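You operate a simulated robot arm through the tools that you are given. There is no shell and no other tool.

The job below is to be done with a simulated robot arm. You get a single attempt, and the scene is never put back.

Task
Put things in order on the narrow table. At the end: the beige twine spool is in the brown box; the green glue stick stands where the felt dabber stood; the felt dabber stands where the grey paste pot stood; the grey paste pot stands where the beige twine spool stood; whatever was shut is shut again. Leave all else as you found it, and nothing knocked over.

It is judged by the outcome, as a careful person would: the job done as asked, and still so three seconds after it is handed in. It fails if anything else is knocked over, pushed out of place, dropped, spilled or broken.

Robot
A 7-joint arm with a two-finger parallel gripper, fixed in place. Base frame: the origin is at the foot of the arm, x ahead of it, y to its left, z up; the work surface is at about z = 0. Units: m, degrees, N and s.
With the tool pointing down near the work surface it reaches from about 0.24 to 0.62 m from the base axis. Its first joint turns from -66.0 to 66.0 degrees. Payload 2.6 kg.
The TCP is the grasp point between the finger pads, 0.03 m short of the fingertips. In the tool frame z runs along the fingers and y along their closing line. Largest opening 0.094 m; finger width 0.028, thickness 0.01; the body of the gripper, 0.05 by 0.096 m, starts 0.055 m behind the TCP.
Orientation is that of the tool frame in the base frame, as a unit quaternion [w, x, y, z]. With the fingers straight down and closing along the base's y, the tool's x points along the base's -x, its y along +y and its z along -z.

Tools
- The arm moves only by the tool nudge_tool. Its argument "steps" is text: rows parted by semicolons, each of 7 numbers parted by spaces: the turn, a rotation vector about the base's x, y, z in degrees, then the shift along the base's x, y, z in m, then the opening, from 0 (shut) to 1 (fully open). In form: wx wy wz x y z fingers; .... A call has 1 to 20 rows; each row shifts and turns the commanded pose from where the row before left it. A row lasts 0.2 s, in which the tool goes at most 0.05 m and 8.6 degrees; a call with a longer step from one row to the next is refused whole, and so is a gripper value outside its range. Where a pose cannot be reached the arm comes as near as it can. A force on the tool above 40 N (or 10 N above the force at the start of the call, whichever is more), or a blocked arm, ends the call early, and 0.2 s more pass. Each finger travels about 0.072 m/s and halts on what it meets, pressing with about 34 N; the grip force reading is that of the motor and also rises with nothing between the fingers. The clock runs only during rows and for 0.2 s after the last one: add rows that do not move to give the fingers time. It gives the time, the measured TCP pose, the force on the tool (base axes), the opening and the grip force at its end, in the units of the frame above (readings bear some noise), with the torque about the TCP (base axes, N m) and any sound that the robot's microphone picked up.
- Cameras (640 x 400 px; columns grow to the right, rows downward): "scene" is fixed at [0.0289, 0.4233, 0.5745]; the picture's right is [-0.84, -0.55, 0.00], its down [-0.26, 0.39, -0.88] and it looks along [0.48, -0.74, -0.47] (base axes); focal length 312 px, centre (320, 200). "wrist" rides on the gripper at [0.076, 0.014, -0.102] in the tool frame; the picture's right is [-0.18, 0.98, 0.00], its down [-0.75, -0.14, -0.64] and it looks along [-0.63, -0.12, 0.77] (tool axes); focal length 243 px, centre (320, 200). There is no depth. A picture from a camera that has moved, and an enlarged one, comes with that camera's place and axes in the base frame and with its lens.
- snapshot(camera): a new picture of that camera. It takes no simulated time.
- zoom(camera, box): a new picture of the part [left, top, right, bottom] of that camera's present view, enlarged. It takes no simulated time.
- job_done(): hands the job in; it is judged then, once.

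Nothing tells you positions but the pictures and the camera data. Unless the task says otherwise, let go and move clear before handing in.

The tools are called after "Request:" as a command line: name --argument value ..., lists and objects as JSON in quotes. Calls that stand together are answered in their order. nudge_tool: Moves the arm, as the interface text tells. Its arguments: {"type":"object","properties":{"steps":{"type":"string"}},"required":["steps"]} The other tools are called the same way: snapshot (camera) takes a picture; zoom (camera, box) takes an enlarged picture of a part of a camera's view; job_done () hands the job in.

At the start:

```text
time_s: 0.0
position: [0.408, -0.1881, 0.3067]
tcp_rot: [0.0, 0.0, 1.0, 0.0]
ft_force: [0.6, 0.0, -0.1]
moment: [-0.02, 0.02, 0.0]
gripper_width: 0.094
gripper_force: 0.1
```

scene: 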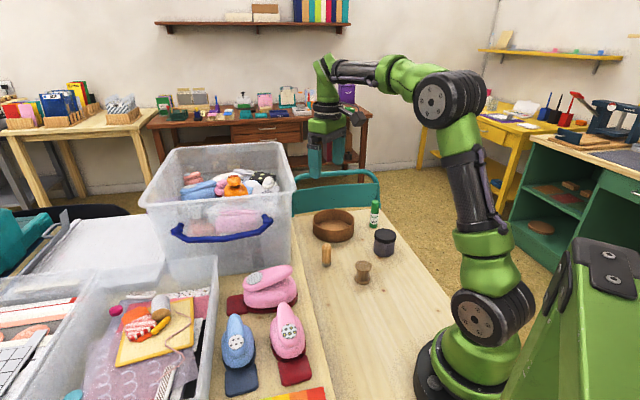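
wrist: 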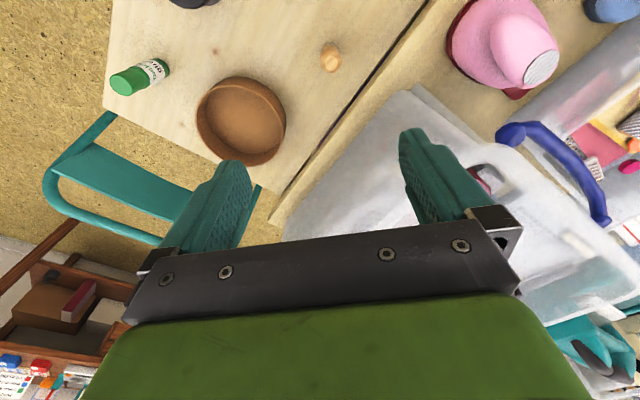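

I see a narrow table with a round brown box (it seems open), a green glue stick, a dark grey pot, a wooden felt dabber and a beige spool. I'll take closer pictures before moving.

Request:
zoom --camera "scene" --box '[290, 180, 430, 300]'

Request:
zoom --camera "wrist" --box '[80, 0, 400, 200]'

```text
3.33 times, centred on (360, 240) of scene
camera zoom: at [0.0289, 0.4233, 0.5745], right [-0.84, -0.55, 0.0], down [-0.26, 0.39, -0.88], along [0.48, -0.74, -0.47], focal length 1042 px, centre (187, 67)
```

zoom: 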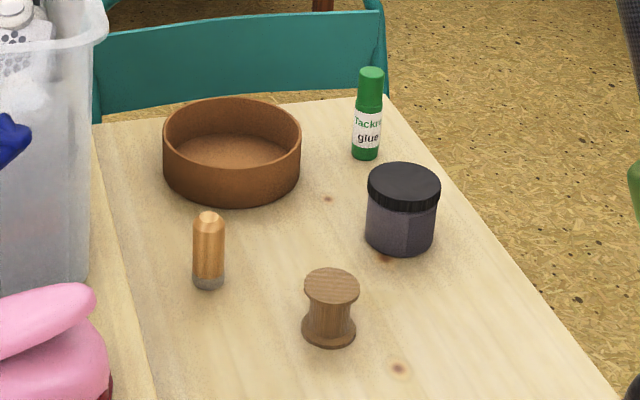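

```text
2.00 times, centred on (240, 100) of wrist
camera zoom: at [0.332, -0.1744, 0.409], right [0.18, 0.98, 0.0], down [0.75, -0.14, 0.64], along [0.63, -0.12, -0.77], focal length 485 px, centre (480, 400)
```

zoom: 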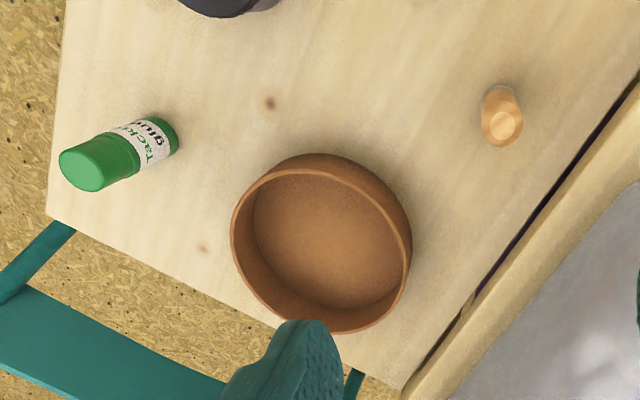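

The box is an open round tray at about (0.46, -0.325). The spool is near (0.277, -0.167), the dabber near (0.39, -0.168), the pot near (0.28, -0.315) and the glue near (0.365, -0.424). I'll pull the arm back a little at height so the wrist camera sees all five and I can refine these.

Request:
nudge_tool --steps "0 0 0 -0.04 -0.01 0.01 1; 0 0 0 -0.04 -0.01 0.01 1; 0 0 0 -0.03 -0.01 0.01 1; 0 0 0 0 0 0 1; 0 0 0 0 0 0 1"

```text
time_s: 1.2
position: [0.2968, -0.22, 0.3364]
tcp_rot: [-0.001, -0.001, 1.0, 0.0]
ft_force: [0.3, 0.2, -0.6]
moment: [-0.02, 0.03, 0.01]
gripper_width: 0.094
gripper_force: 0.0
```

The arm moved back as commanded, to about (0.297, -0.22, 0.336). Now I'll look at the table from here with both cameras.

Request:
snapshot --camera "wrist"

Request:
snapshot --camera "scene"

Request:
zoom --camera "wrist" --box '[160, 0, 480, 200]'

```text
taken
camera wrist: at [0.2209, -0.2055, 0.4396], right [0.18, 0.98, 0.0], down [0.75, -0.14, 0.64], along [0.63, -0.12, -0.77], focal length 243 px, centre (320, 200)
```

wrist: 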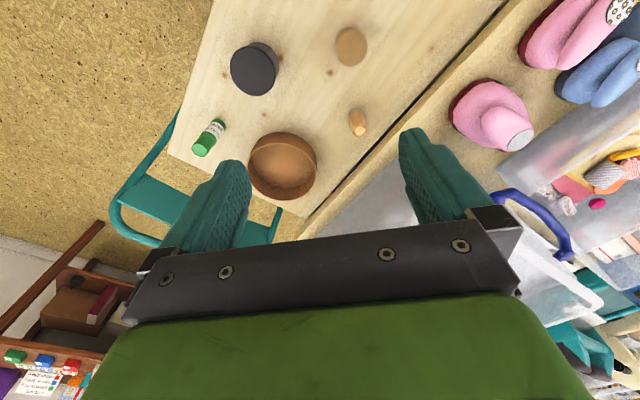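

```text
taken
```

scene: 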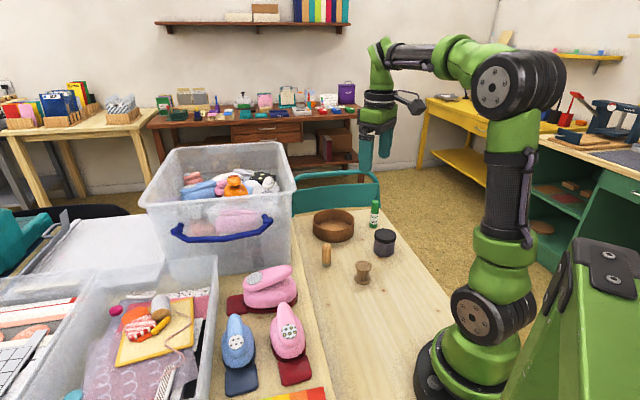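

```text
2.00 times, centred on (320, 100) of wrist
camera zoom: at [0.2209, -0.2055, 0.4396], right [0.18, 0.98, 0.0], down [0.75, -0.14, 0.64], along [0.63, -0.12, -0.77], focal length 485 px, centre (320, 400)
```

zoom: 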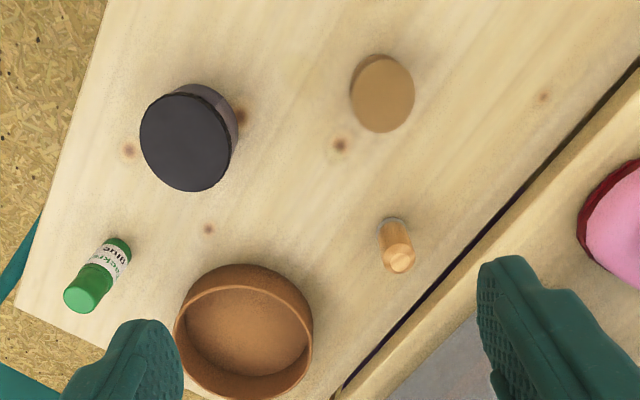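

All the objects are standing, and the table runs at 45° to my axes. The tall plastic bin at the left is the main thing to avoid near the dabber, so I'll look closer at it.

Request:
zoom --camera "scene" --box '[130, 130, 400, 300]'

Request:
zoom --camera "wrist" --box '[320, 40, 640, 240]'

```text
2.35 times, centred on (265, 215) of scene
camera zoom: at [0.0289, 0.4233, 0.5745], right [-0.84, -0.55, 0.0], down [-0.26, 0.39, -0.88], along [0.48, -0.74, -0.47], focal length 735 px, centre (449, 165)
```

zoom: 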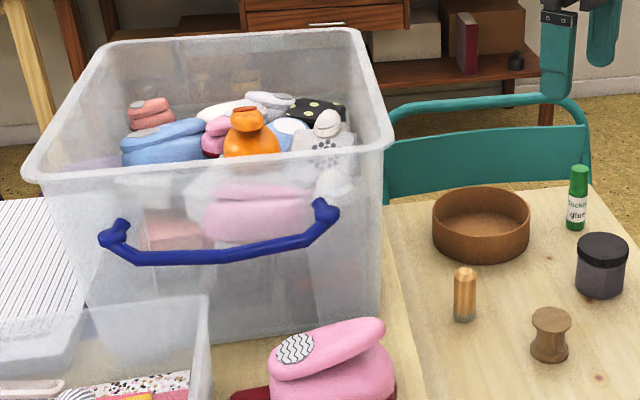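

```text
2.00 times, centred on (480, 140) of wrist
camera zoom: at [0.2209, -0.2055, 0.4396], right [0.18, 0.98, 0.0], down [0.75, -0.14, 0.64], along [0.63, -0.12, -0.77], focal length 485 px, centre (0, 320)
```

zoom: 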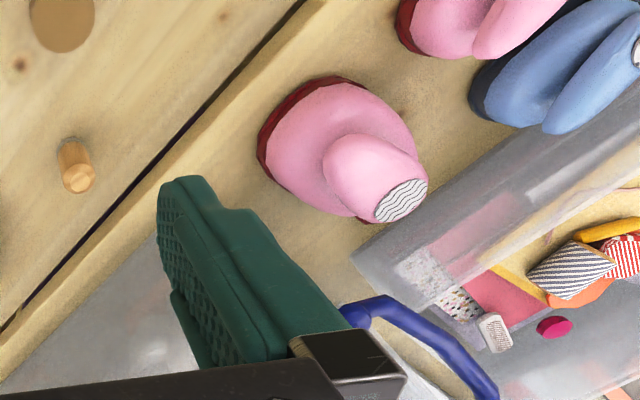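

The bin's rim corner is near (0.45, -0.115, 0.23), about 8 cm from the dabber's axis, so a vertical approach clears it. Next I'll hover over the spool at about (0.280, -0.172) and check alignment.

Request:
nudge_tool --steps "0 0 0 -0.0034 0.0096 -0.043 1; 0 0 0 -0.0034 0.0096 -0.043 1; 0 0 0 -0.0034 0.0096 -0.043 1; 0 0 0 -0.0034 0.0096 -0.043 1; 0 0 0 -0.0032 0.0096 -0.043 1; 0 0 0 0 0 0 1; 0 0 0 0 0 0 1"

Request:
snapshot --camera "wrist"

Request:
zoom --camera "scene" --box '[290, 180, 430, 300]'

```text
time_s: 2.8
position: [0.2801, -0.1706, 0.1237]
tcp_rot: [0.001, 0.001, 1.0, 0.0]
ft_force: [0.3, 0.4, 0.5]
moment: [0.01, 0.01, 0.02]
gripper_width: 0.094
gripper_force: 0.0
```

```text
taken
camera wrist: at [0.2035, -0.1571, 0.2262], right [0.18, 0.98, 0.0], down [0.75, -0.14, 0.64], along [0.63, -0.12, -0.77], focal length 243 px, centre (320, 200)
```

wrist: 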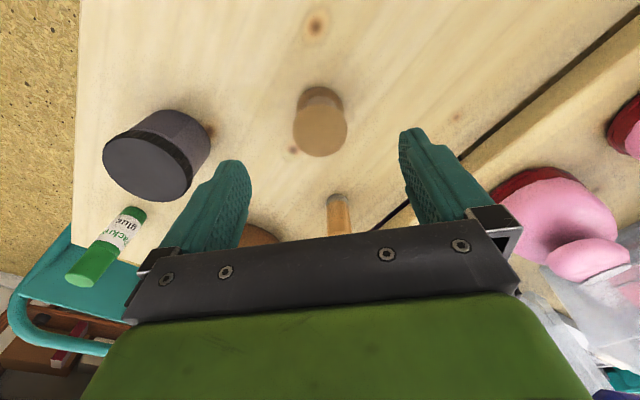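

```text
3.33 times, centred on (360, 240) of scene
camera zoom: at [0.0289, 0.4233, 0.5745], right [-0.84, -0.55, 0.0], down [-0.26, 0.39, -0.88], along [0.48, -0.74, -0.47], focal length 1042 px, centre (187, 67)
```

zoom: 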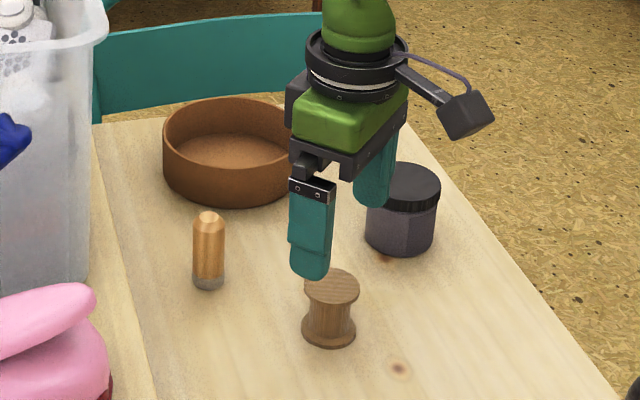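

The fingers straddle the spool from above. I'll enlarge the wrist view to measure the spool, pot and glue stick more exactly before going down.

Request:
zoom --camera "wrist" --box '[240, 60, 400, 160]'

Request:
zoom --camera "wrist" --box '[60, 80, 300, 230]'

```text
4.00 times, centred on (320, 110) of wrist
camera zoom: at [0.2035, -0.1571, 0.2262], right [0.18, 0.98, 0.0], down [0.75, -0.14, 0.64], along [0.63, -0.12, -0.77], focal length 970 px, centre (320, 560)
```

zoom: 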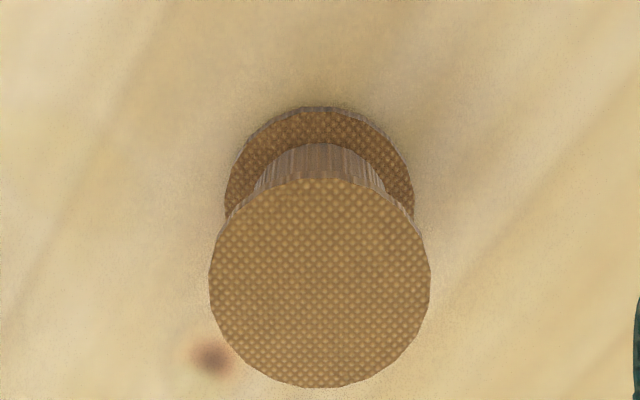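

```text
2.67 times, centred on (180, 155) of wrist
camera zoom: at [0.2035, -0.1571, 0.2262], right [0.18, 0.98, 0.0], down [0.75, -0.14, 0.64], along [0.63, -0.12, -0.77], focal length 647 px, centre (693, 320)
```

zoom: 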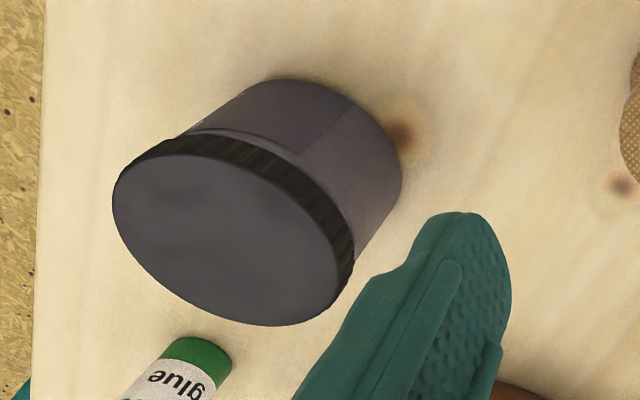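

The spool measures as (0.281, -0.171), about 43 mm wide and 47 mm tall. The fingers are centred on it, so I'll lower them around it.

Request:
nudge_tool --steps "0 0 0 0.001 -0.0005 -0.03 1; 0 0 0 0 0 -0.03 1; 0 0 0 0 0 -0.02 1; 0 0 0 0 0 -0.007 1; 0 0 0 0 0 0 1"

Request:
zoom --camera "scene" --box '[290, 180, 430, 300]'

Request:
snapshot --camera "wrist"

```text
time_s: 4.0
position: [0.2819, -0.1712, 0.0349]
tcp_rot: [0.001, 0.0, 1.0, 0.001]
ft_force: [0.3, -0.3, -0.9]
moment: [-0.01, -0.01, 0.01]
gripper_width: 0.0939
gripper_force: 0.1
```

```text
3.33 times, centred on (360, 240) of scene
camera zoom: at [0.0289, 0.4233, 0.5745], right [-0.84, -0.55, 0.0], down [-0.26, 0.39, -0.88], along [0.48, -0.74, -0.47], focal length 1042 px, centre (187, 67)
```

zoom: 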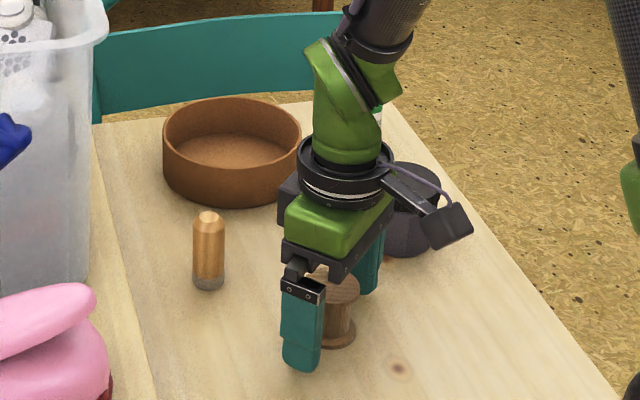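

```text
taken
camera wrist: at [0.2053, -0.1572, 0.1381], right [0.18, 0.98, 0.0], down [0.75, -0.14, 0.64], along [0.63, -0.12, -0.77], focal length 243 px, centre (320, 200)
```

wrist: 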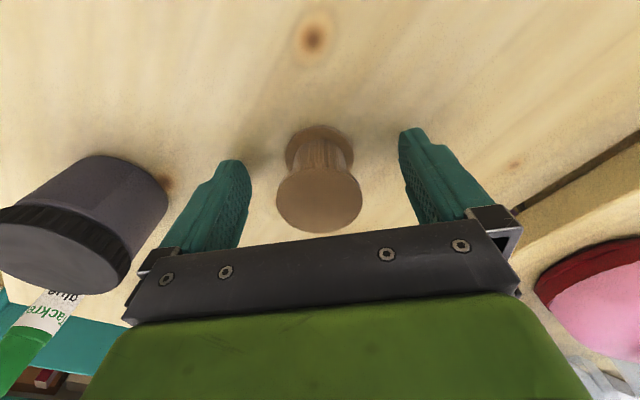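

The fingers are around the spool with even gaps and nothing touched. I'll close on it.

Request:
nudge_tool --steps "0 0 0 0 0 0 0.7; 0 0 0 0 0 0 0.5; 0 0 0 0 0 0 0.35; 0 0 0 0 0 0 0.2; 0 0 0 0 0 0 0.2; 0 0 0 0 0 0 0.2"

Request:
snapshot --camera "wrist"

```text
time_s: 5.4
position: [0.2817, -0.1718, 0.0363]
tcp_rot: [0.001, -0.002, 1.0, 0.0]
ft_force: [-0.4, 0.6, 1.4]
moment: [-0.04, 0.02, 0.03]
gripper_width: 0.0434
gripper_force: 33.6
```

```text
taken
camera wrist: at [0.2054, -0.1574, 0.1384], right [0.18, 0.98, 0.0], down [0.75, -0.14, 0.64], along [0.63, -0.12, -0.77], focal length 243 px, centre (320, 200)
```

wrist: 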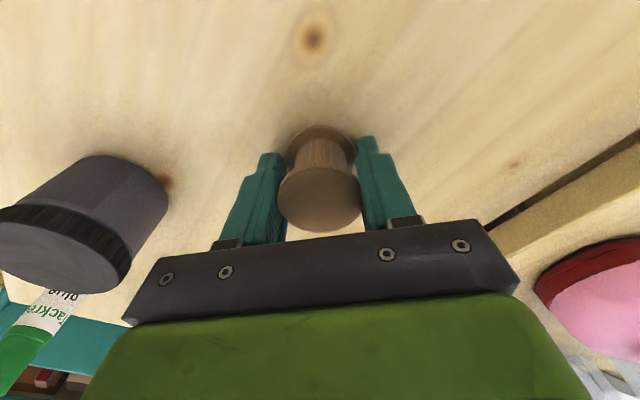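

The spool is gripped (43.4 mm wide, 34 N). I'll lift it straight up and carry it over above the box.

Request:
nudge_tool --steps "0 0 0 0 0 0.02 0.2; 0 0 0 0 0 0.035 0.2; 0 0 0 0 0 0.04 0.2; 0 0 0 0 0 0.03 0.2; 0 0 0 0.02 -0.0175 0 0.2; 0 0 0 0.03 -0.026 0 0.2; 0 0 0 0.03 -0.026 0 0.2; 0 0 0 0.03 -0.026 0 0.2; 0 0 0 0.03 -0.026 0 0.2; 0 0 0 0.025 -0.0215 0 0.2; 0 0 0 0.0153 -0.0125 0 0.2; 0 0 0 0 0 0 0.2; 0 0 0 0 0 0 0.2"

Request:
snapshot --camera "wrist"

Request:
zoom --camera "scene" --box '[260, 150, 430, 300]'

```text
time_s: 8.2
position: [0.4643, -0.328, 0.1619]
tcp_rot: [0.0, 0.0, 1.0, 0.0]
ft_force: [1.0, -0.3, -1.3]
moment: [-0.01, -0.02, 0.01]
gripper_width: 0.0432
gripper_force: 34.3
```

```text
taken
camera wrist: at [0.3885, -0.3135, 0.2636], right [0.18, 0.98, 0.0], down [0.75, -0.14, 0.64], along [0.63, -0.12, -0.77], focal length 243 px, centre (320, 200)
```

wrist: 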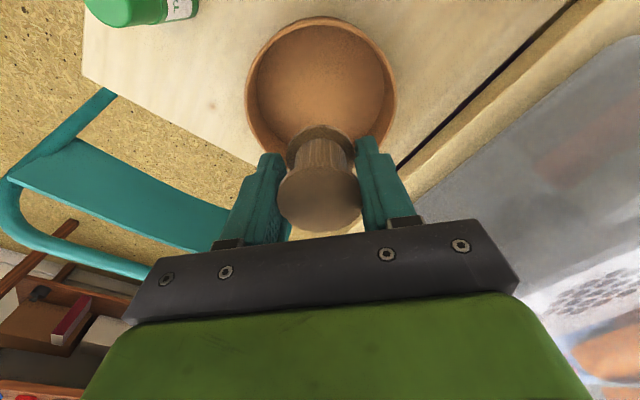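

```text
2.67 times, centred on (345, 225) of scene
camera zoom: at [0.0289, 0.4233, 0.5745], right [-0.84, -0.55, 0.0], down [-0.26, 0.39, -0.88], along [0.48, -0.74, -0.47], focal length 833 px, centre (253, 133)
```

zoom: 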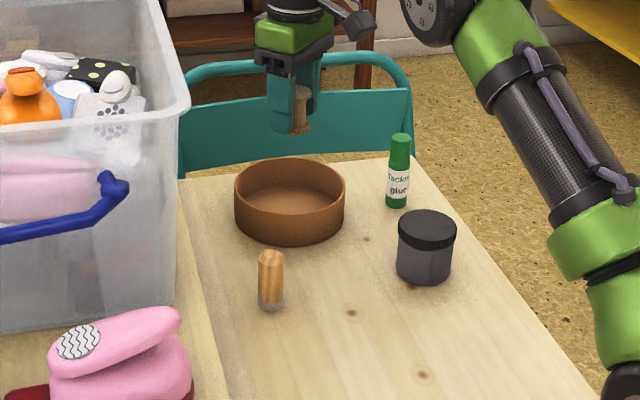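

The spool hangs over the box with everything else undisturbed. I'll enlarge the view to check that it's centred over the opening.

Request:
zoom --camera "wrist" --box '[220, 0, 420, 125]'

Request:
zoom --camera "scene" --box '[300, 170, 380, 250]'

```text
3.20 times, centred on (320, 62) of wrist
camera zoom: at [0.3885, -0.3135, 0.2636], right [0.18, 0.98, 0.0], down [0.75, -0.14, 0.64], along [0.63, -0.12, -0.77], focal length 776 px, centre (320, 640)
```

zoom: 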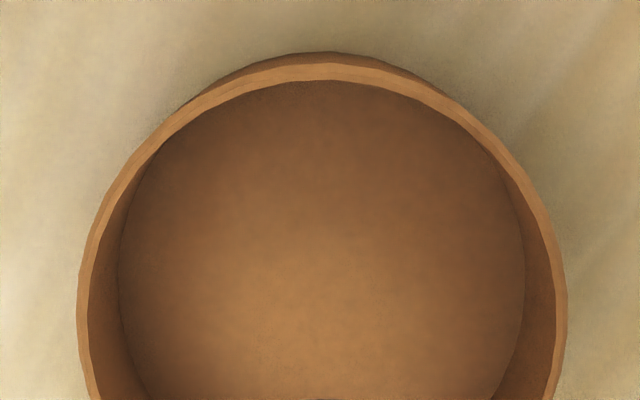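

```text
5.00 times, centred on (340, 210) of scene
camera zoom: at [0.0289, 0.4233, 0.5745], right [-0.84, -0.55, 0.0], down [-0.26, 0.39, -0.88], along [0.48, -0.74, -0.47], focal length 1562 px, centre (220, 150)
```

zoom: 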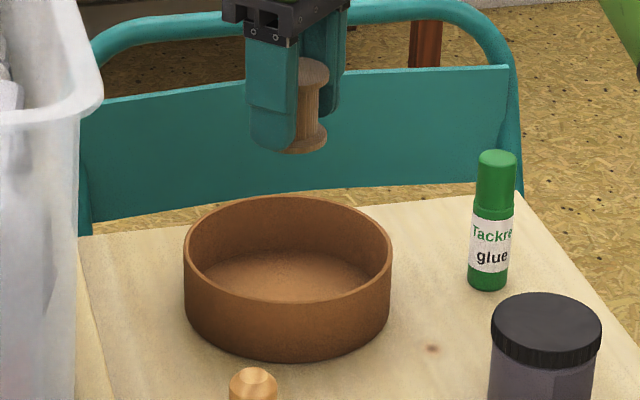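

The box centre measures as about (0.465, -0.327), and the spool is within 3 mm of that. I'll lower it into the box, slowing near the floor.

Request:
nudge_tool --steps "0 0 0 0 0.001 -0.03 0.2; 0 0 0 0 0 -0.03 0.2; 0 0 0 0 0 -0.03 0.2; 0 0 0 0 0 -0.018 0.2; 0 0 0 0 0 -0.007 0.2; 0 0 0 0 0 0 0.2; 0 0 0 0 0 0 0.2"

Request:
zoom --camera "scene" --box '[300, 150, 400, 250]'

Request:
snapshot --camera "wrist"

```text
time_s: 9.8
position: [0.4619, -0.3247, 0.0433]
tcp_rot: [0.0, 0.0, 1.0, -0.001]
ft_force: [-0.6, -0.5, -1.1]
moment: [0.02, 0.0, 0.04]
gripper_width: 0.0431
gripper_force: 34.4
```

```text
4.00 times, centred on (350, 200) of scene
camera zoom: at [0.0289, 0.4233, 0.5745], right [-0.84, -0.55, 0.0], down [-0.26, 0.39, -0.88], along [0.48, -0.74, -0.47], focal length 1250 px, centre (200, 200)
```

zoom: 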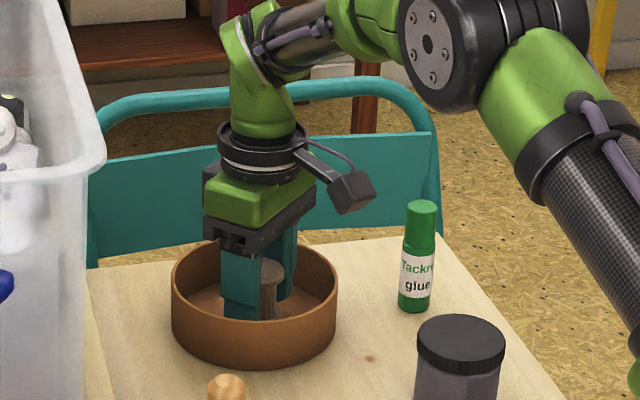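

```text
taken
camera wrist: at [0.3863, -0.3121, 0.1463], right [0.18, 0.98, 0.0], down [0.75, -0.14, 0.64], along [0.63, -0.12, -0.77], focal length 243 px, centre (320, 200)
```

wrist: 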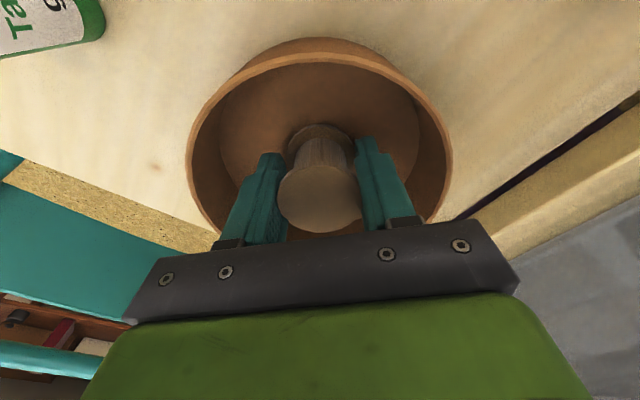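

The spool is inside the box and hasn't touched the floor yet. I'll ease it down a few more millimetres and watch the force.

Request:
nudge_tool --steps "0 0 0 0 0 -0.002 0.2; 0 0 0 0 0 0 0.2"

Request:
nudge_tool --steps "0 0 0 0 0 -0.0015 0.2; 0 0 0 0 0 0 0.2"

```text
time_s: 10.4
position: [0.4617, -0.3257, 0.0419]
tcp_rot: [0.0, 0.0, 1.0, 0.0]
ft_force: [-0.3, -0.1, -0.2]
moment: [0.0, -0.01, 0.03]
gripper_width: 0.0428
gripper_force: 34.5
```

```text
time_s: 11.0
position: [0.463, -0.3263, 0.0409]
tcp_rot: [0.0, 0.0, 1.0, 0.0]
ft_force: [-0.1, 1.0, -0.2]
moment: [0.01, 0.02, 0.01]
gripper_width: 0.0431
gripper_force: 34.1
```

Still no contact at z = 0.041, so I'll keep going down in small steps.

Request:
nudge_tool --steps "0 0 0 0 0 -0.0015 0.2; 0 0 0 0 0 0 0.2"

Request:
nudge_tool --steps "0 0 0 0 0 -0.0012 0.2; 0 0 0 0 0 0 0.2"

```text
time_s: 11.6
position: [0.4633, -0.3242, 0.0401]
tcp_rot: [0.0, 0.0, 1.0, 0.0]
ft_force: [-0.6, -0.6, 1.2]
moment: [-0.02, 0.05, 0.0]
gripper_width: 0.0428
gripper_force: 34.3
```

```text
time_s: 12.2
position: [0.464, -0.3251, 0.0388]
tcp_rot: [0.001, 0.0, 1.0, -0.001]
ft_force: [-4.1, 4.2, 13.1]
moment: [0.08, 0.08, -0.02]
gripper_width: 0.0429
gripper_force: 33.7
```

It has contact now (13 N up). I'll relax slightly and open the fingers partway, so they stay well inside the rim.

Request:
nudge_tool --steps "0 0 0 0 0 0.0008 0.2; 0 0 0 0 0 0 0.5; 0 0 0 0 0 0 0.62; 0 0 0 0 0 0 0.66; 0 0 0 0 0 0 0.66; 0 0 0 0 0 0 0.66"

Request:
snapshot --camera "wrist"

```text
time_s: 13.6
position: [0.4626, -0.3248, 0.0389]
tcp_rot: [0.0, 0.0, 1.0, 0.0]
ft_force: [0.8, 0.3, -1.0]
moment: [-0.04, 0.01, -0.01]
gripper_width: 0.0619
gripper_force: 0.0
```

```text
taken
camera wrist: at [0.3866, -0.3115, 0.1415], right [0.18, 0.98, 0.0], down [0.75, -0.14, 0.64], along [0.63, -0.12, -0.77], focal length 243 px, centre (320, 200)
```

wrist: 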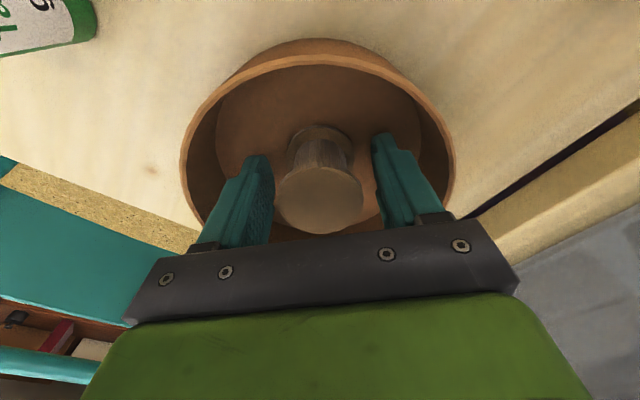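

The spool stands free on the box floor. I'll rise straight out, open fully once clear, and move above the pot.

Request:
nudge_tool --steps "0 0 0 0 0 0.015 0.66; 0 0 0 0 0 0.03 0.66; 0 0 0 0 0 0.04 0.66; 0 0 0 0 0 0.04 0.66; 0 0 0 -0.025 0.0015 0 0.8; 0 0 0 -0.035 0.002 0 1; 0 0 0 -0.035 0.002 0 1; 0 0 0 -0.035 0.002 0 1; 0 0 0 -0.03 0.002 0 1; 0 0 0 -0.0205 0.0005 0 1; 0 0 0 0 0 0 1; 0 0 0 0 0 0 1"

Request:
snapshot --camera "wrist"

Request:
zoom --camera "scene" --box '[290, 150, 430, 300]'

```text
time_s: 16.2
position: [0.2827, -0.3154, 0.164]
tcp_rot: [-0.001, -0.001, 1.0, 0.0]
ft_force: [-0.3, 0.1, 0.5]
moment: [0.01, 0.0, -0.03]
gripper_width: 0.0942
gripper_force: 0.1
```

```text
taken
camera wrist: at [0.2066, -0.3017, 0.267], right [0.18, 0.98, 0.0], down [0.75, -0.14, 0.64], along [0.63, -0.12, -0.77], focal length 243 px, centre (320, 200)
```

wrist: 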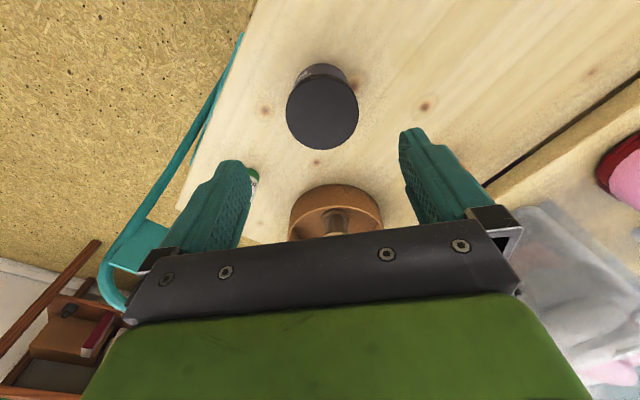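

```text
2.67 times, centred on (360, 225) of scene
camera zoom: at [0.0289, 0.4233, 0.5745], right [-0.84, -0.55, 0.0], down [-0.26, 0.39, -0.88], along [0.48, -0.74, -0.47], focal length 833 px, centre (213, 133)
```

zoom: 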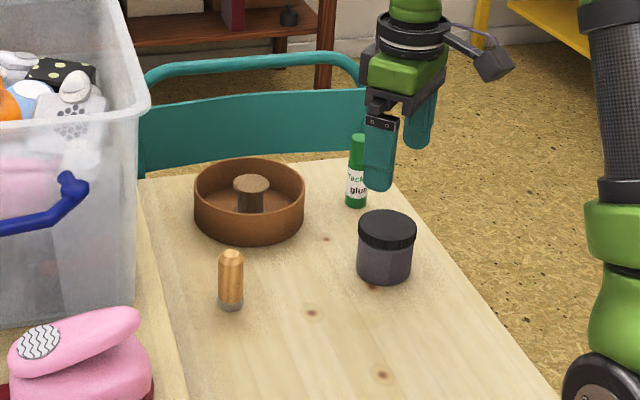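

The spool stands in the box and the rest is untouched. I'm above the pot, so I'll enlarge the view to measure it.

Request:
zoom --camera "wrist" --box '[240, 50, 400, 150]'

```text
4.00 times, centred on (320, 100) of wrist
camera zoom: at [0.2066, -0.3017, 0.267], right [0.18, 0.98, 0.0], down [0.75, -0.14, 0.64], along [0.63, -0.12, -0.77], focal length 970 px, centre (320, 600)
```

zoom: 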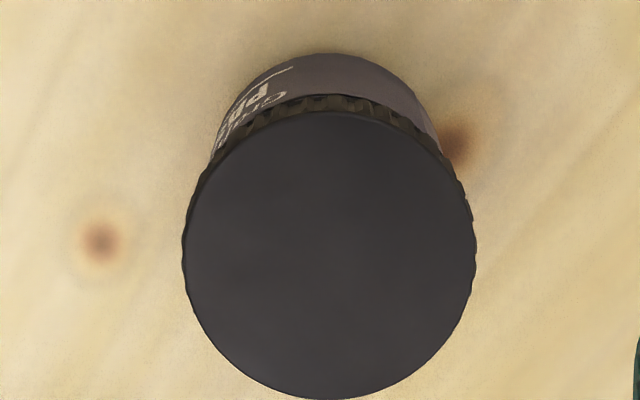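

The pot's lid is centred at about (0.282, -0.314), 64 mm wide. I'll shift 1.5 mm and lower the open fingers around it.

Request:
nudge_tool --steps "0 0 0 -0.0003 0.0013 -0.03 1; 0 0 0 0 0 -0.035 1; 0 0 0 0 0 -0.03 1; 0 0 0 0 0 -0.02 1; 0 0 0 0 0 -0.009 1; 0 0 0 0 0 0 1; 0 0 0 0 0 0 1"

Request:
snapshot --camera "wrist"

Request:
zoom --camera "scene" --box '[290, 150, 430, 300]'

```text
time_s: 17.8
position: [0.2812, -0.3147, 0.0406]
tcp_rot: [0.0, -0.001, 1.0, 0.001]
ft_force: [0.8, 1.0, 0.2]
moment: [-0.03, 0.04, 0.03]
gripper_width: 0.0941
gripper_force: 0.1
```

```text
taken
camera wrist: at [0.205, -0.301, 0.1432], right [0.18, 0.98, 0.0], down [0.75, -0.14, 0.64], along [0.63, -0.12, -0.77], focal length 243 px, centre (320, 200)
```

wrist: 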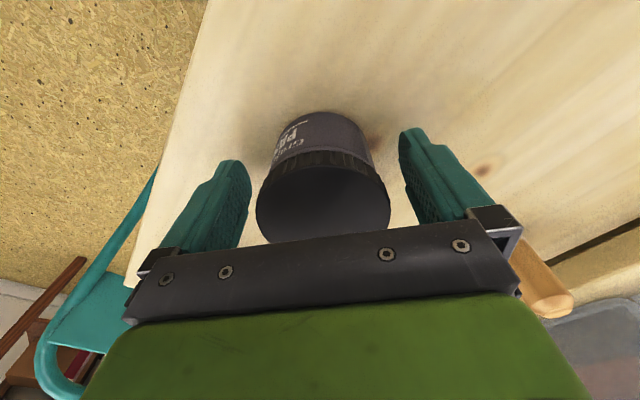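

```text
2.67 times, centred on (360, 225) of scene
camera zoom: at [0.0289, 0.4233, 0.5745], right [-0.84, -0.55, 0.0], down [-0.26, 0.39, -0.88], along [0.48, -0.74, -0.47], focal length 833 px, centre (213, 133)
```

zoom: 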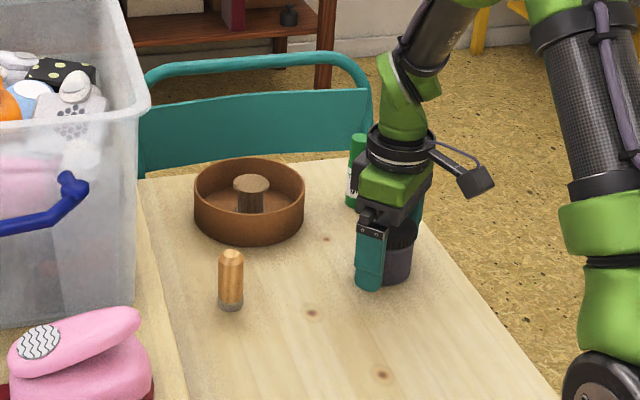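

The fingers sit on both sides of the pot with even gaps. I'll close on it.

Request:
nudge_tool --steps "0 0 0 0 0 0 0.8; 0 0 0 0 0 0 0.65; 0 0 0 0 0 0 0.5; 0 0 0 0 0 0 0.4; 0 0 0 0 0 0 0.4; 0 0 0 0 0 0 0.4"

Request:
snapshot --camera "wrist"

```text
time_s: 19.2
position: [0.2817, -0.3155, 0.0404]
tcp_rot: [0.0, -0.001, 1.0, 0.0]
ft_force: [-0.1, 1.3, 0.1]
moment: [0.01, 0.0, -0.03]
gripper_width: 0.0618
gripper_force: 33.9
```

```text
taken
camera wrist: at [0.2051, -0.301, 0.1433], right [0.18, 0.98, 0.0], down [0.75, -0.14, 0.64], along [0.63, -0.12, -0.77], focal length 243 px, centre (320, 200)
```

wrist: 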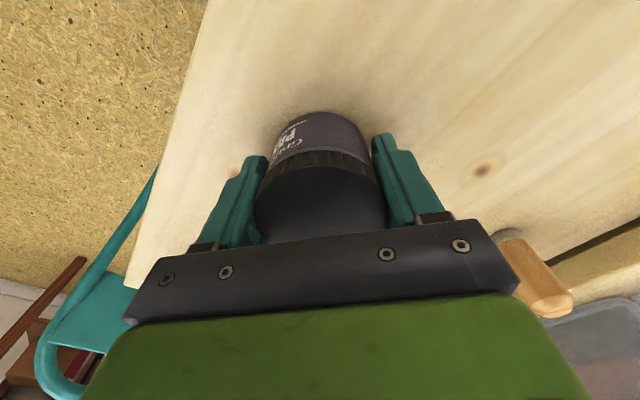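

The pot is gripped. I'll lift it 6 cm, carry it along y to the spool's old spot and lower it to just above the table.

Request:
nudge_tool --steps "0 0 0 0 0 0.015 0.4; 0 0 0 0 0 0.03 0.4; 0 0 0 0 0 0.02 0.4; 0 0 0 -0.0005 0.02 0 0.4; 0 0 0 0 0.033 0 0.4; 0 0 0 0 0.035 0 0.4; 0 0 0 0 0.034 0 0.4; 0 0 0 0 0.0216 0 0.4; 0 0 0 0 0 0 0.4; 0 0 0 0 0 0 0.4; 0 0 0 0 0 -0.03 0.4; 0 0 0 0 0 -0.02 0.4; 0 0 0 0 0 -0.01 0.4; 0 0 0 0 0 -0.002 0.4; 0 0 0 0 0 0 0.4; 0 0 0 0 0 0 0.4"

Request:
snapshot --camera "wrist"

Request:
zoom --camera "scene" --box '[290, 180, 430, 300]'

```text
time_s: 22.6
position: [0.2803, -0.1704, 0.0434]
tcp_rot: [0.0, 0.0, 1.0, 0.0]
ft_force: [1.0, 0.3, -2.3]
moment: [0.0, 0.01, 0.01]
gripper_width: 0.0622
gripper_force: 34.1
```

```text
taken
camera wrist: at [0.2052, -0.1565, 0.1463], right [0.18, 0.98, 0.0], down [0.75, -0.14, 0.64], along [0.63, -0.12, -0.77], focal length 243 px, centre (320, 200)
```

wrist: 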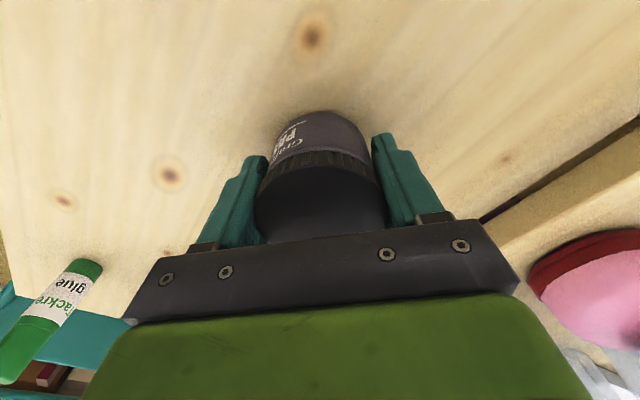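

```text
3.33 times, centred on (360, 240) of scene
camera zoom: at [0.0289, 0.4233, 0.5745], right [-0.84, -0.55, 0.0], down [-0.26, 0.39, -0.88], along [0.48, -0.74, -0.47], focal length 1042 px, centre (187, 67)
```

zoom: 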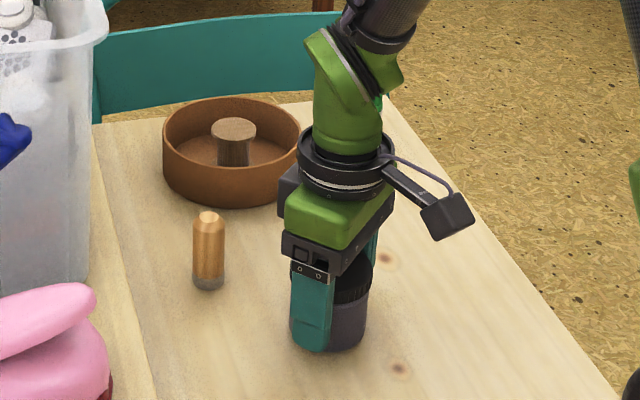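

The pot is over the spool's old spot, about 3 mm above the table. I'll ease it down.

Request:
nudge_tool --steps "0 0 0 0 -0.0006 -0.002 0.4; 0 0 0 0 0 0 0.4"

Request:
nudge_tool --steps "0 0 0 0 0 -0.001 0.4; 0 0 0 0 0 0 0.4"

```text
time_s: 23.2
position: [0.2812, -0.1715, 0.0426]
tcp_rot: [0.0, 0.0, 1.0, 0.001]
ft_force: [-0.8, -0.1, -1.3]
moment: [0.0, -0.01, 0.0]
gripper_width: 0.0624
gripper_force: 34.1
```

```text
time_s: 23.8
position: [0.2805, -0.1717, 0.0405]
tcp_rot: [0.0, -0.001, 1.0, 0.0]
ft_force: [0.0, 0.2, 0.2]
moment: [0.01, 0.02, 0.0]
gripper_width: 0.062
gripper_force: 34.4
```

It's almost down, with no load on the tool yet. One more small step should seat it.

Request:
nudge_tool --steps "0 0 0 0 0 -0.0008 0.4; 0 0 0 0 0 0 0.4"

```text
time_s: 24.4
position: [0.2817, -0.1702, 0.0395]
tcp_rot: [0.001, 0.001, 1.0, 0.0]
ft_force: [-5.4, 1.7, 15.3]
moment: [-0.07, 0.04, -0.01]
gripper_width: 0.0623
gripper_force: 34.2
```

The pot is seated (15 N up). I'll relax a touch, open the fingers, and rise.

Request:
nudge_tool --steps "0 0 0 0 0 0.0007 0.4; 0 0 0 0 0 0 0.7; 0 0 0 0 0 0 0.85; 0 0 0 0 0 0 1; 0 0 0 0 0 0 1; 0 0 0 0 0 0 1"

Request:
snapshot --camera "wrist"

```text
time_s: 25.8
position: [0.2812, -0.1707, 0.0399]
tcp_rot: [0.0, -0.001, 1.0, 0.0]
ft_force: [0.4, 1.0, -0.8]
moment: [0.01, -0.01, 0.03]
gripper_width: 0.0941
gripper_force: 0.2
```

```text
taken
camera wrist: at [0.2053, -0.1568, 0.1428], right [0.18, 0.98, 0.0], down [0.75, -0.14, 0.64], along [0.63, -0.12, -0.77], focal length 243 px, centre (320, 200)
```

wrist: 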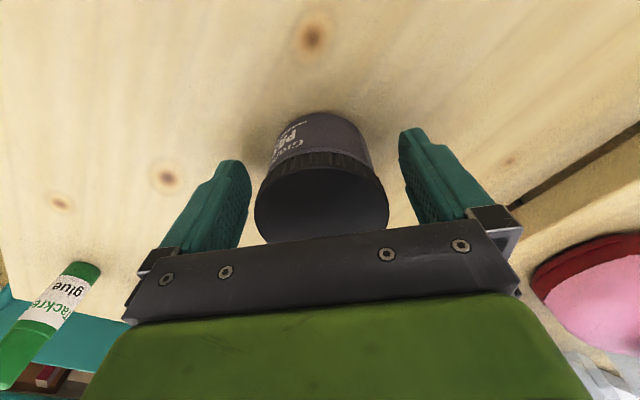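

The pot now stands on the spool's spot. I'll rise clear of it and move to hover above the dabber, then check the clearance to the bin.

Request:
nudge_tool --steps "0 0 0 0 0 0.015 1; 0 0 0 0 0 0.035 1; 0 0 0 0 0 0.04 1; 0 0 0 0 0 0.03 1; 0 0 0 0.02 0 0 1; 0 0 0 0.035 0 0 1; 0 0 0 0.035 0 0 1; 0 0 0 0.021 0 0 1; 0 0 0 0 0 0 1; 0 0 0 0 0 0 1"

Request:
snapshot --camera "wrist"

Request:
zoom --camera "scene" --box '[260, 140, 430, 300]'

```text
time_s: 28.0
position: [0.3912, -0.1694, 0.1618]
tcp_rot: [0.001, 0.001, 1.0, 0.0]
ft_force: [-0.2, -0.9, -0.3]
moment: [0.0, 0.05, 0.01]
gripper_width: 0.0939
gripper_force: 0.0
```

```text
taken
camera wrist: at [0.3154, -0.1559, 0.2636], right [0.18, 0.98, 0.0], down [0.75, -0.14, 0.64], along [0.63, -0.12, -0.77], focal length 243 px, centre (320, 200)
```

wrist: 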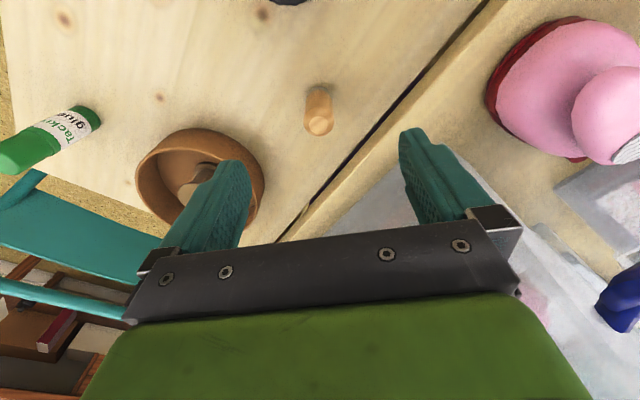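

```text
2.50 times, centred on (345, 220) of scene
camera zoom: at [0.0289, 0.4233, 0.5745], right [-0.84, -0.55, 0.0], down [-0.26, 0.39, -0.88], along [0.48, -0.74, -0.47], focal length 781 px, centre (258, 150)
```

zoom: 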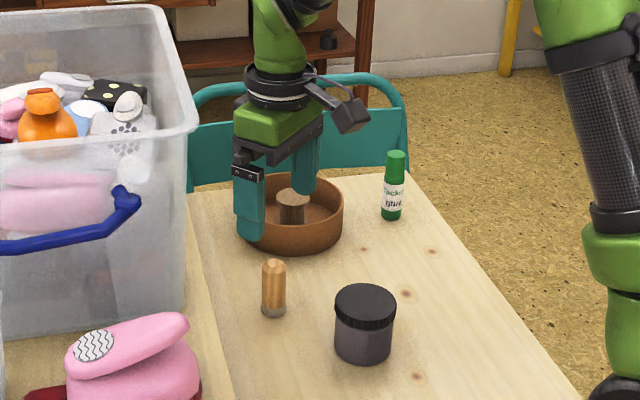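

The left finger has roughly 3–4 cm of clearance to the bin. I'll enlarge the dabber to measure it from here.

Request:
zoom --camera "wrist" --box '[240, 60, 400, 160]'

```text
4.00 times, centred on (320, 110) of wrist
camera zoom: at [0.3154, -0.1559, 0.2636], right [0.18, 0.98, 0.0], down [0.75, -0.14, 0.64], along [0.63, -0.12, -0.77], focal length 970 px, centre (320, 560)
```

zoom: 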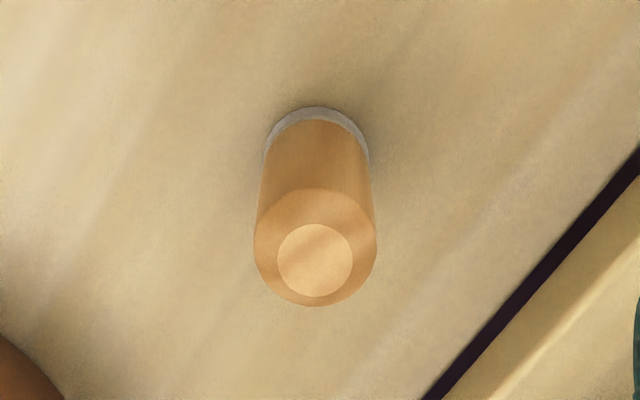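

The dabber measures as (0.395, -0.172), about 27 mm wide and 69 mm tall. I'll centre on it, narrow the fingers a little and descend.

Request:
nudge_tool --steps "0 0 0 0.0036 -0.0021 0 0.8; 0 0 0 0 0 0 0.7; 0 0 0 0 0 -0.03 0.7; 0 0 0 0 0 -0.035 0.7; 0 0 0 0 0 -0.03 0.7; 0 0 0 0 0 -0.018 0.7; 0 0 0 0 0 -0.006 0.7; 0 0 0 0 0 0 0.7; 0 0 0 0 0 0 0.7"

Request:
snapshot --camera "wrist"

Request:
zoom --camera "scene" --box '[260, 140, 430, 300]'

```text
time_s: 30.0
position: [0.3961, -0.1731, 0.0413]
tcp_rot: [0.0, 0.0, 1.0, -0.001]
ft_force: [0.2, 0.0, -0.5]
moment: [-0.05, -0.01, -0.01]
gripper_width: 0.066
gripper_force: 0.1
```

```text
taken
camera wrist: at [0.3199, -0.1585, 0.1434], right [0.18, 0.98, 0.0], down [0.75, -0.14, 0.64], along [0.63, -0.12, -0.77], focal length 243 px, centre (320, 200)
```

wrist: 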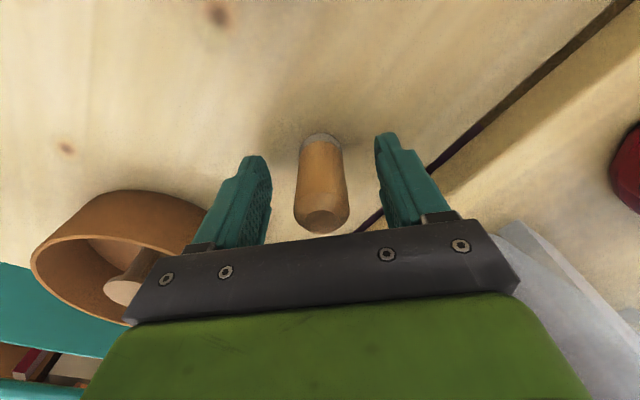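

```text
2.50 times, centred on (345, 220) of scene
camera zoom: at [0.0289, 0.4233, 0.5745], right [-0.84, -0.55, 0.0], down [-0.26, 0.39, -0.88], along [0.48, -0.74, -0.47], focal length 781 px, centre (258, 150)
```

zoom: 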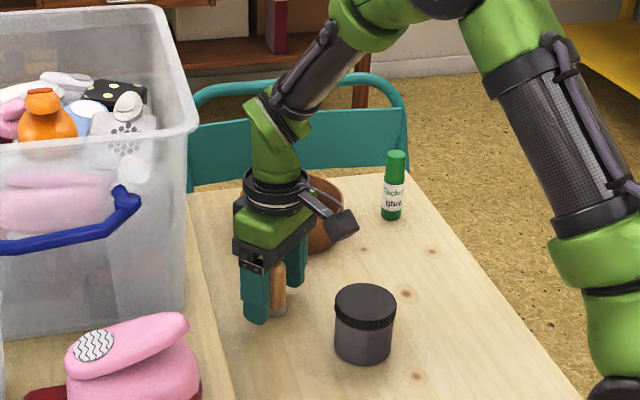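

The dabber is centred between the fingers. I'll close on it.

Request:
nudge_tool --steps "0 0 0 0 0 0 0.5; 0 0 0 0 0 0 0.35; 0 0 0 0 0 0 0.2; 0 0 0 0 0 0 0.1; 0 0 0 0 0 0 0.1; 0 0 0 0 0 0 0.1"

Request:
snapshot --camera "wrist"

```text
time_s: 31.4
position: [0.3964, -0.1727, 0.041]
tcp_rot: [0.0, 0.0, 1.0, 0.0]
ft_force: [-0.5, 0.6, 0.2]
moment: [-0.02, 0.03, -0.01]
gripper_width: 0.0255
gripper_force: 33.8
```

```text
taken
camera wrist: at [0.3199, -0.1585, 0.1435], right [0.18, 0.98, 0.0], down [0.75, -0.14, 0.64], along [0.63, -0.12, -0.77], focal length 243 px, centre (320, 200)
```

wrist: 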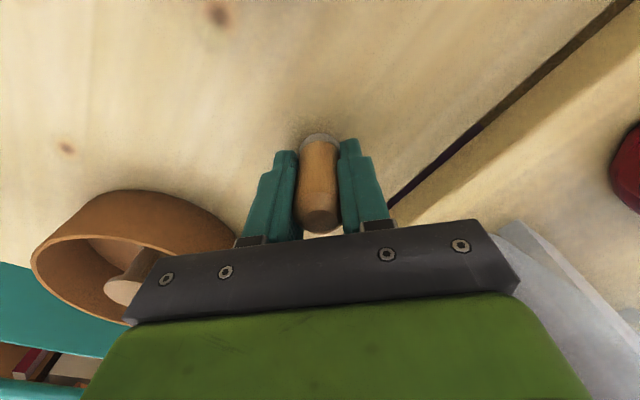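

The dabber is gripped. I'll lift it, carry it to the pot's old spot at (0.282, -0.314), and lower it most of the way.

Request:
nudge_tool --steps "0 0 0 0 0 0.015 0.1; 0 0 0 0 0 0.035 0.1; 0 0 0 0 0 0.035 0.1; 0 0 0 0 0 0.02 0.1; 0 0 0 -0.0134 -0.0167 0 0.1; 0 0 0 -0.022 -0.0275 0 0.1; 0 0 0 -0.022 -0.0275 0 0.1; 0 0 0 -0.022 -0.0275 0 0.1; 0 0 0 -0.022 -0.0275 0 0.1; 0 0 0 -0.012 -0.0148 0 0.1; 0 0 0 0 0 0 0.1; 0 0 0 0 0 0 0.1; 0 0 0 0 0 -0.035 0.1; 0 0 0 0 0 -0.035 0.1; 0 0 0 0 0 -0.02 0.1; 0 0 0 0 0 -0.01 0.1; 0 0 0 0 0 -0.002 0.1; 0 0 0 0 0 0 0.1; 0 0 0 0 0 0 0.1"

Request:
snapshot --camera "wrist"

Request:
zoom --camera "scene" --box '[290, 180, 430, 300]'

```text
time_s: 35.4
position: [0.2812, -0.3148, 0.043]
tcp_rot: [0.0, 0.0, 1.0, 0.0]
ft_force: [-0.6, 0.4, -0.2]
moment: [-0.02, -0.02, -0.01]
gripper_width: 0.0252
gripper_force: 34.2
```

```text
taken
camera wrist: at [0.2057, -0.3005, 0.1451], right [0.18, 0.98, 0.0], down [0.75, -0.14, 0.64], along [0.63, -0.12, -0.77], focal length 243 px, centre (320, 200)
```

wrist: 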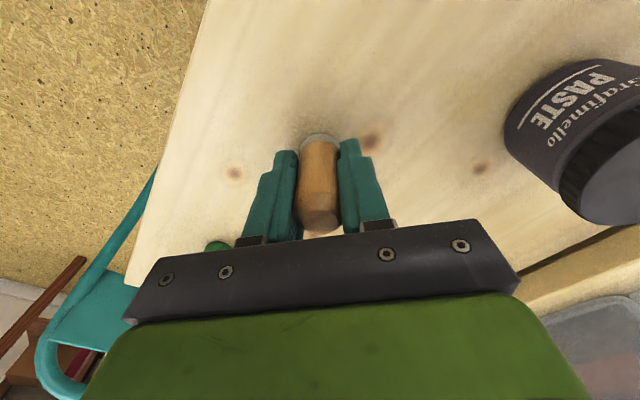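

```text
3.33 times, centred on (360, 240) of scene
camera zoom: at [0.0289, 0.4233, 0.5745], right [-0.84, -0.55, 0.0], down [-0.26, 0.39, -0.88], along [0.48, -0.74, -0.47], focal length 1042 px, centre (187, 67)
```

zoom: 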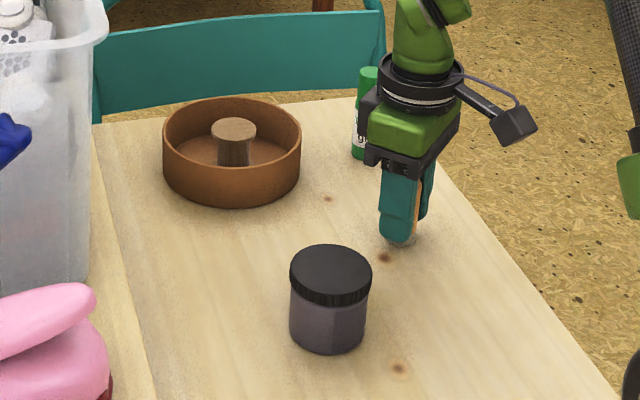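

The dabber is over the pot's old spot, about 1.6 mm above the table. I'll ease it down.

Request:
nudge_tool --steps "0 0 0 0.0005 0.0005 -0.001 0.1; 0 0 0 0 0 0 0.1"

Request:
nudge_tool --steps "0 0 0 0 0 -0.0007 0.1; 0 0 0 0 0 0 0.1"

```text
time_s: 36.0
position: [0.2831, -0.3151, 0.0427]
tcp_rot: [0.001, -0.001, 1.0, -0.001]
ft_force: [-0.2, -0.3, -0.9]
moment: [-0.01, -0.01, -0.02]
gripper_width: 0.0258
gripper_force: 34.0
```

```text
time_s: 36.6
position: [0.2826, -0.3141, 0.0419]
tcp_rot: [-0.001, 0.0, 1.0, 0.0]
ft_force: [-0.3, 0.9, 0.1]
moment: [-0.01, 0.05, 0.0]
gripper_width: 0.0256
gripper_force: 33.9
```

No contact yet, so one more small step.

Request:
nudge_tool --steps "0 0 0 0 0 -0.0007 0.1; 0 0 0 0 0 0 0.1"

```text
time_s: 37.2
position: [0.2818, -0.3153, 0.0409]
tcp_rot: [0.001, -0.001, 1.0, 0.0]
ft_force: [0.1, 0.0, -0.8]
moment: [0.03, -0.02, 0.02]
gripper_width: 0.0256
gripper_force: 33.3
```

The tool is still unloaded, so I'll take another small step down.

Request:
nudge_tool --steps "0 0 0 0 0 -0.0007 0.1; 0 0 0 0 0 0 0.1"

```text
time_s: 37.8
position: [0.2826, -0.3146, 0.0404]
tcp_rot: [0.0, 0.0, 1.0, 0.0]
ft_force: [-0.1, 0.8, 2.6]
moment: [0.01, -0.03, 0.01]
gripper_width: 0.0254
gripper_force: 33.8
```

Light contact (2.6 N). I'll open the fingers gently.

Request:
nudge_tool --steps "0 0 0 0 0 0 0.2; 0 0 0 0 0 0 0.3; 0 0 0 0 0 0 0.45; 0 0 0 0 0 0 0.6; 0 0 0 0 0 0 0.7; 0 0 0 0 0 0 0.7"

Request:
snapshot --camera "wrist"

```text
time_s: 39.2
position: [0.282, -0.314, 0.0406]
tcp_rot: [-0.001, 0.0, 1.0, 0.001]
ft_force: [0.0, -0.3, -0.2]
moment: [-0.04, 0.0, 0.03]
gripper_width: 0.0655
gripper_force: 0.2
```

```text
taken
camera wrist: at [0.2066, -0.3002, 0.1434], right [0.18, 0.98, 0.0], down [0.75, -0.14, 0.64], along [0.63, -0.12, -0.77], focal length 243 px, centre (320, 200)
```

wrist: 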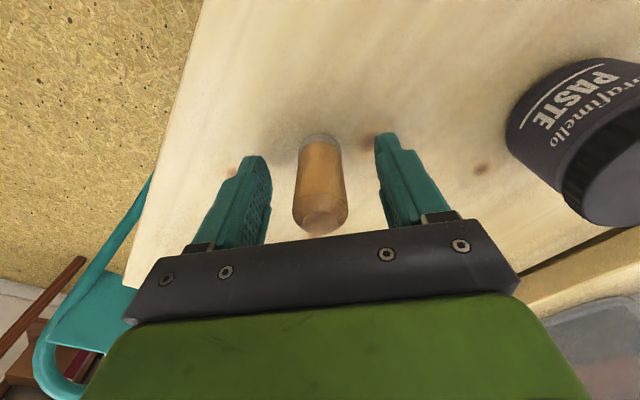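

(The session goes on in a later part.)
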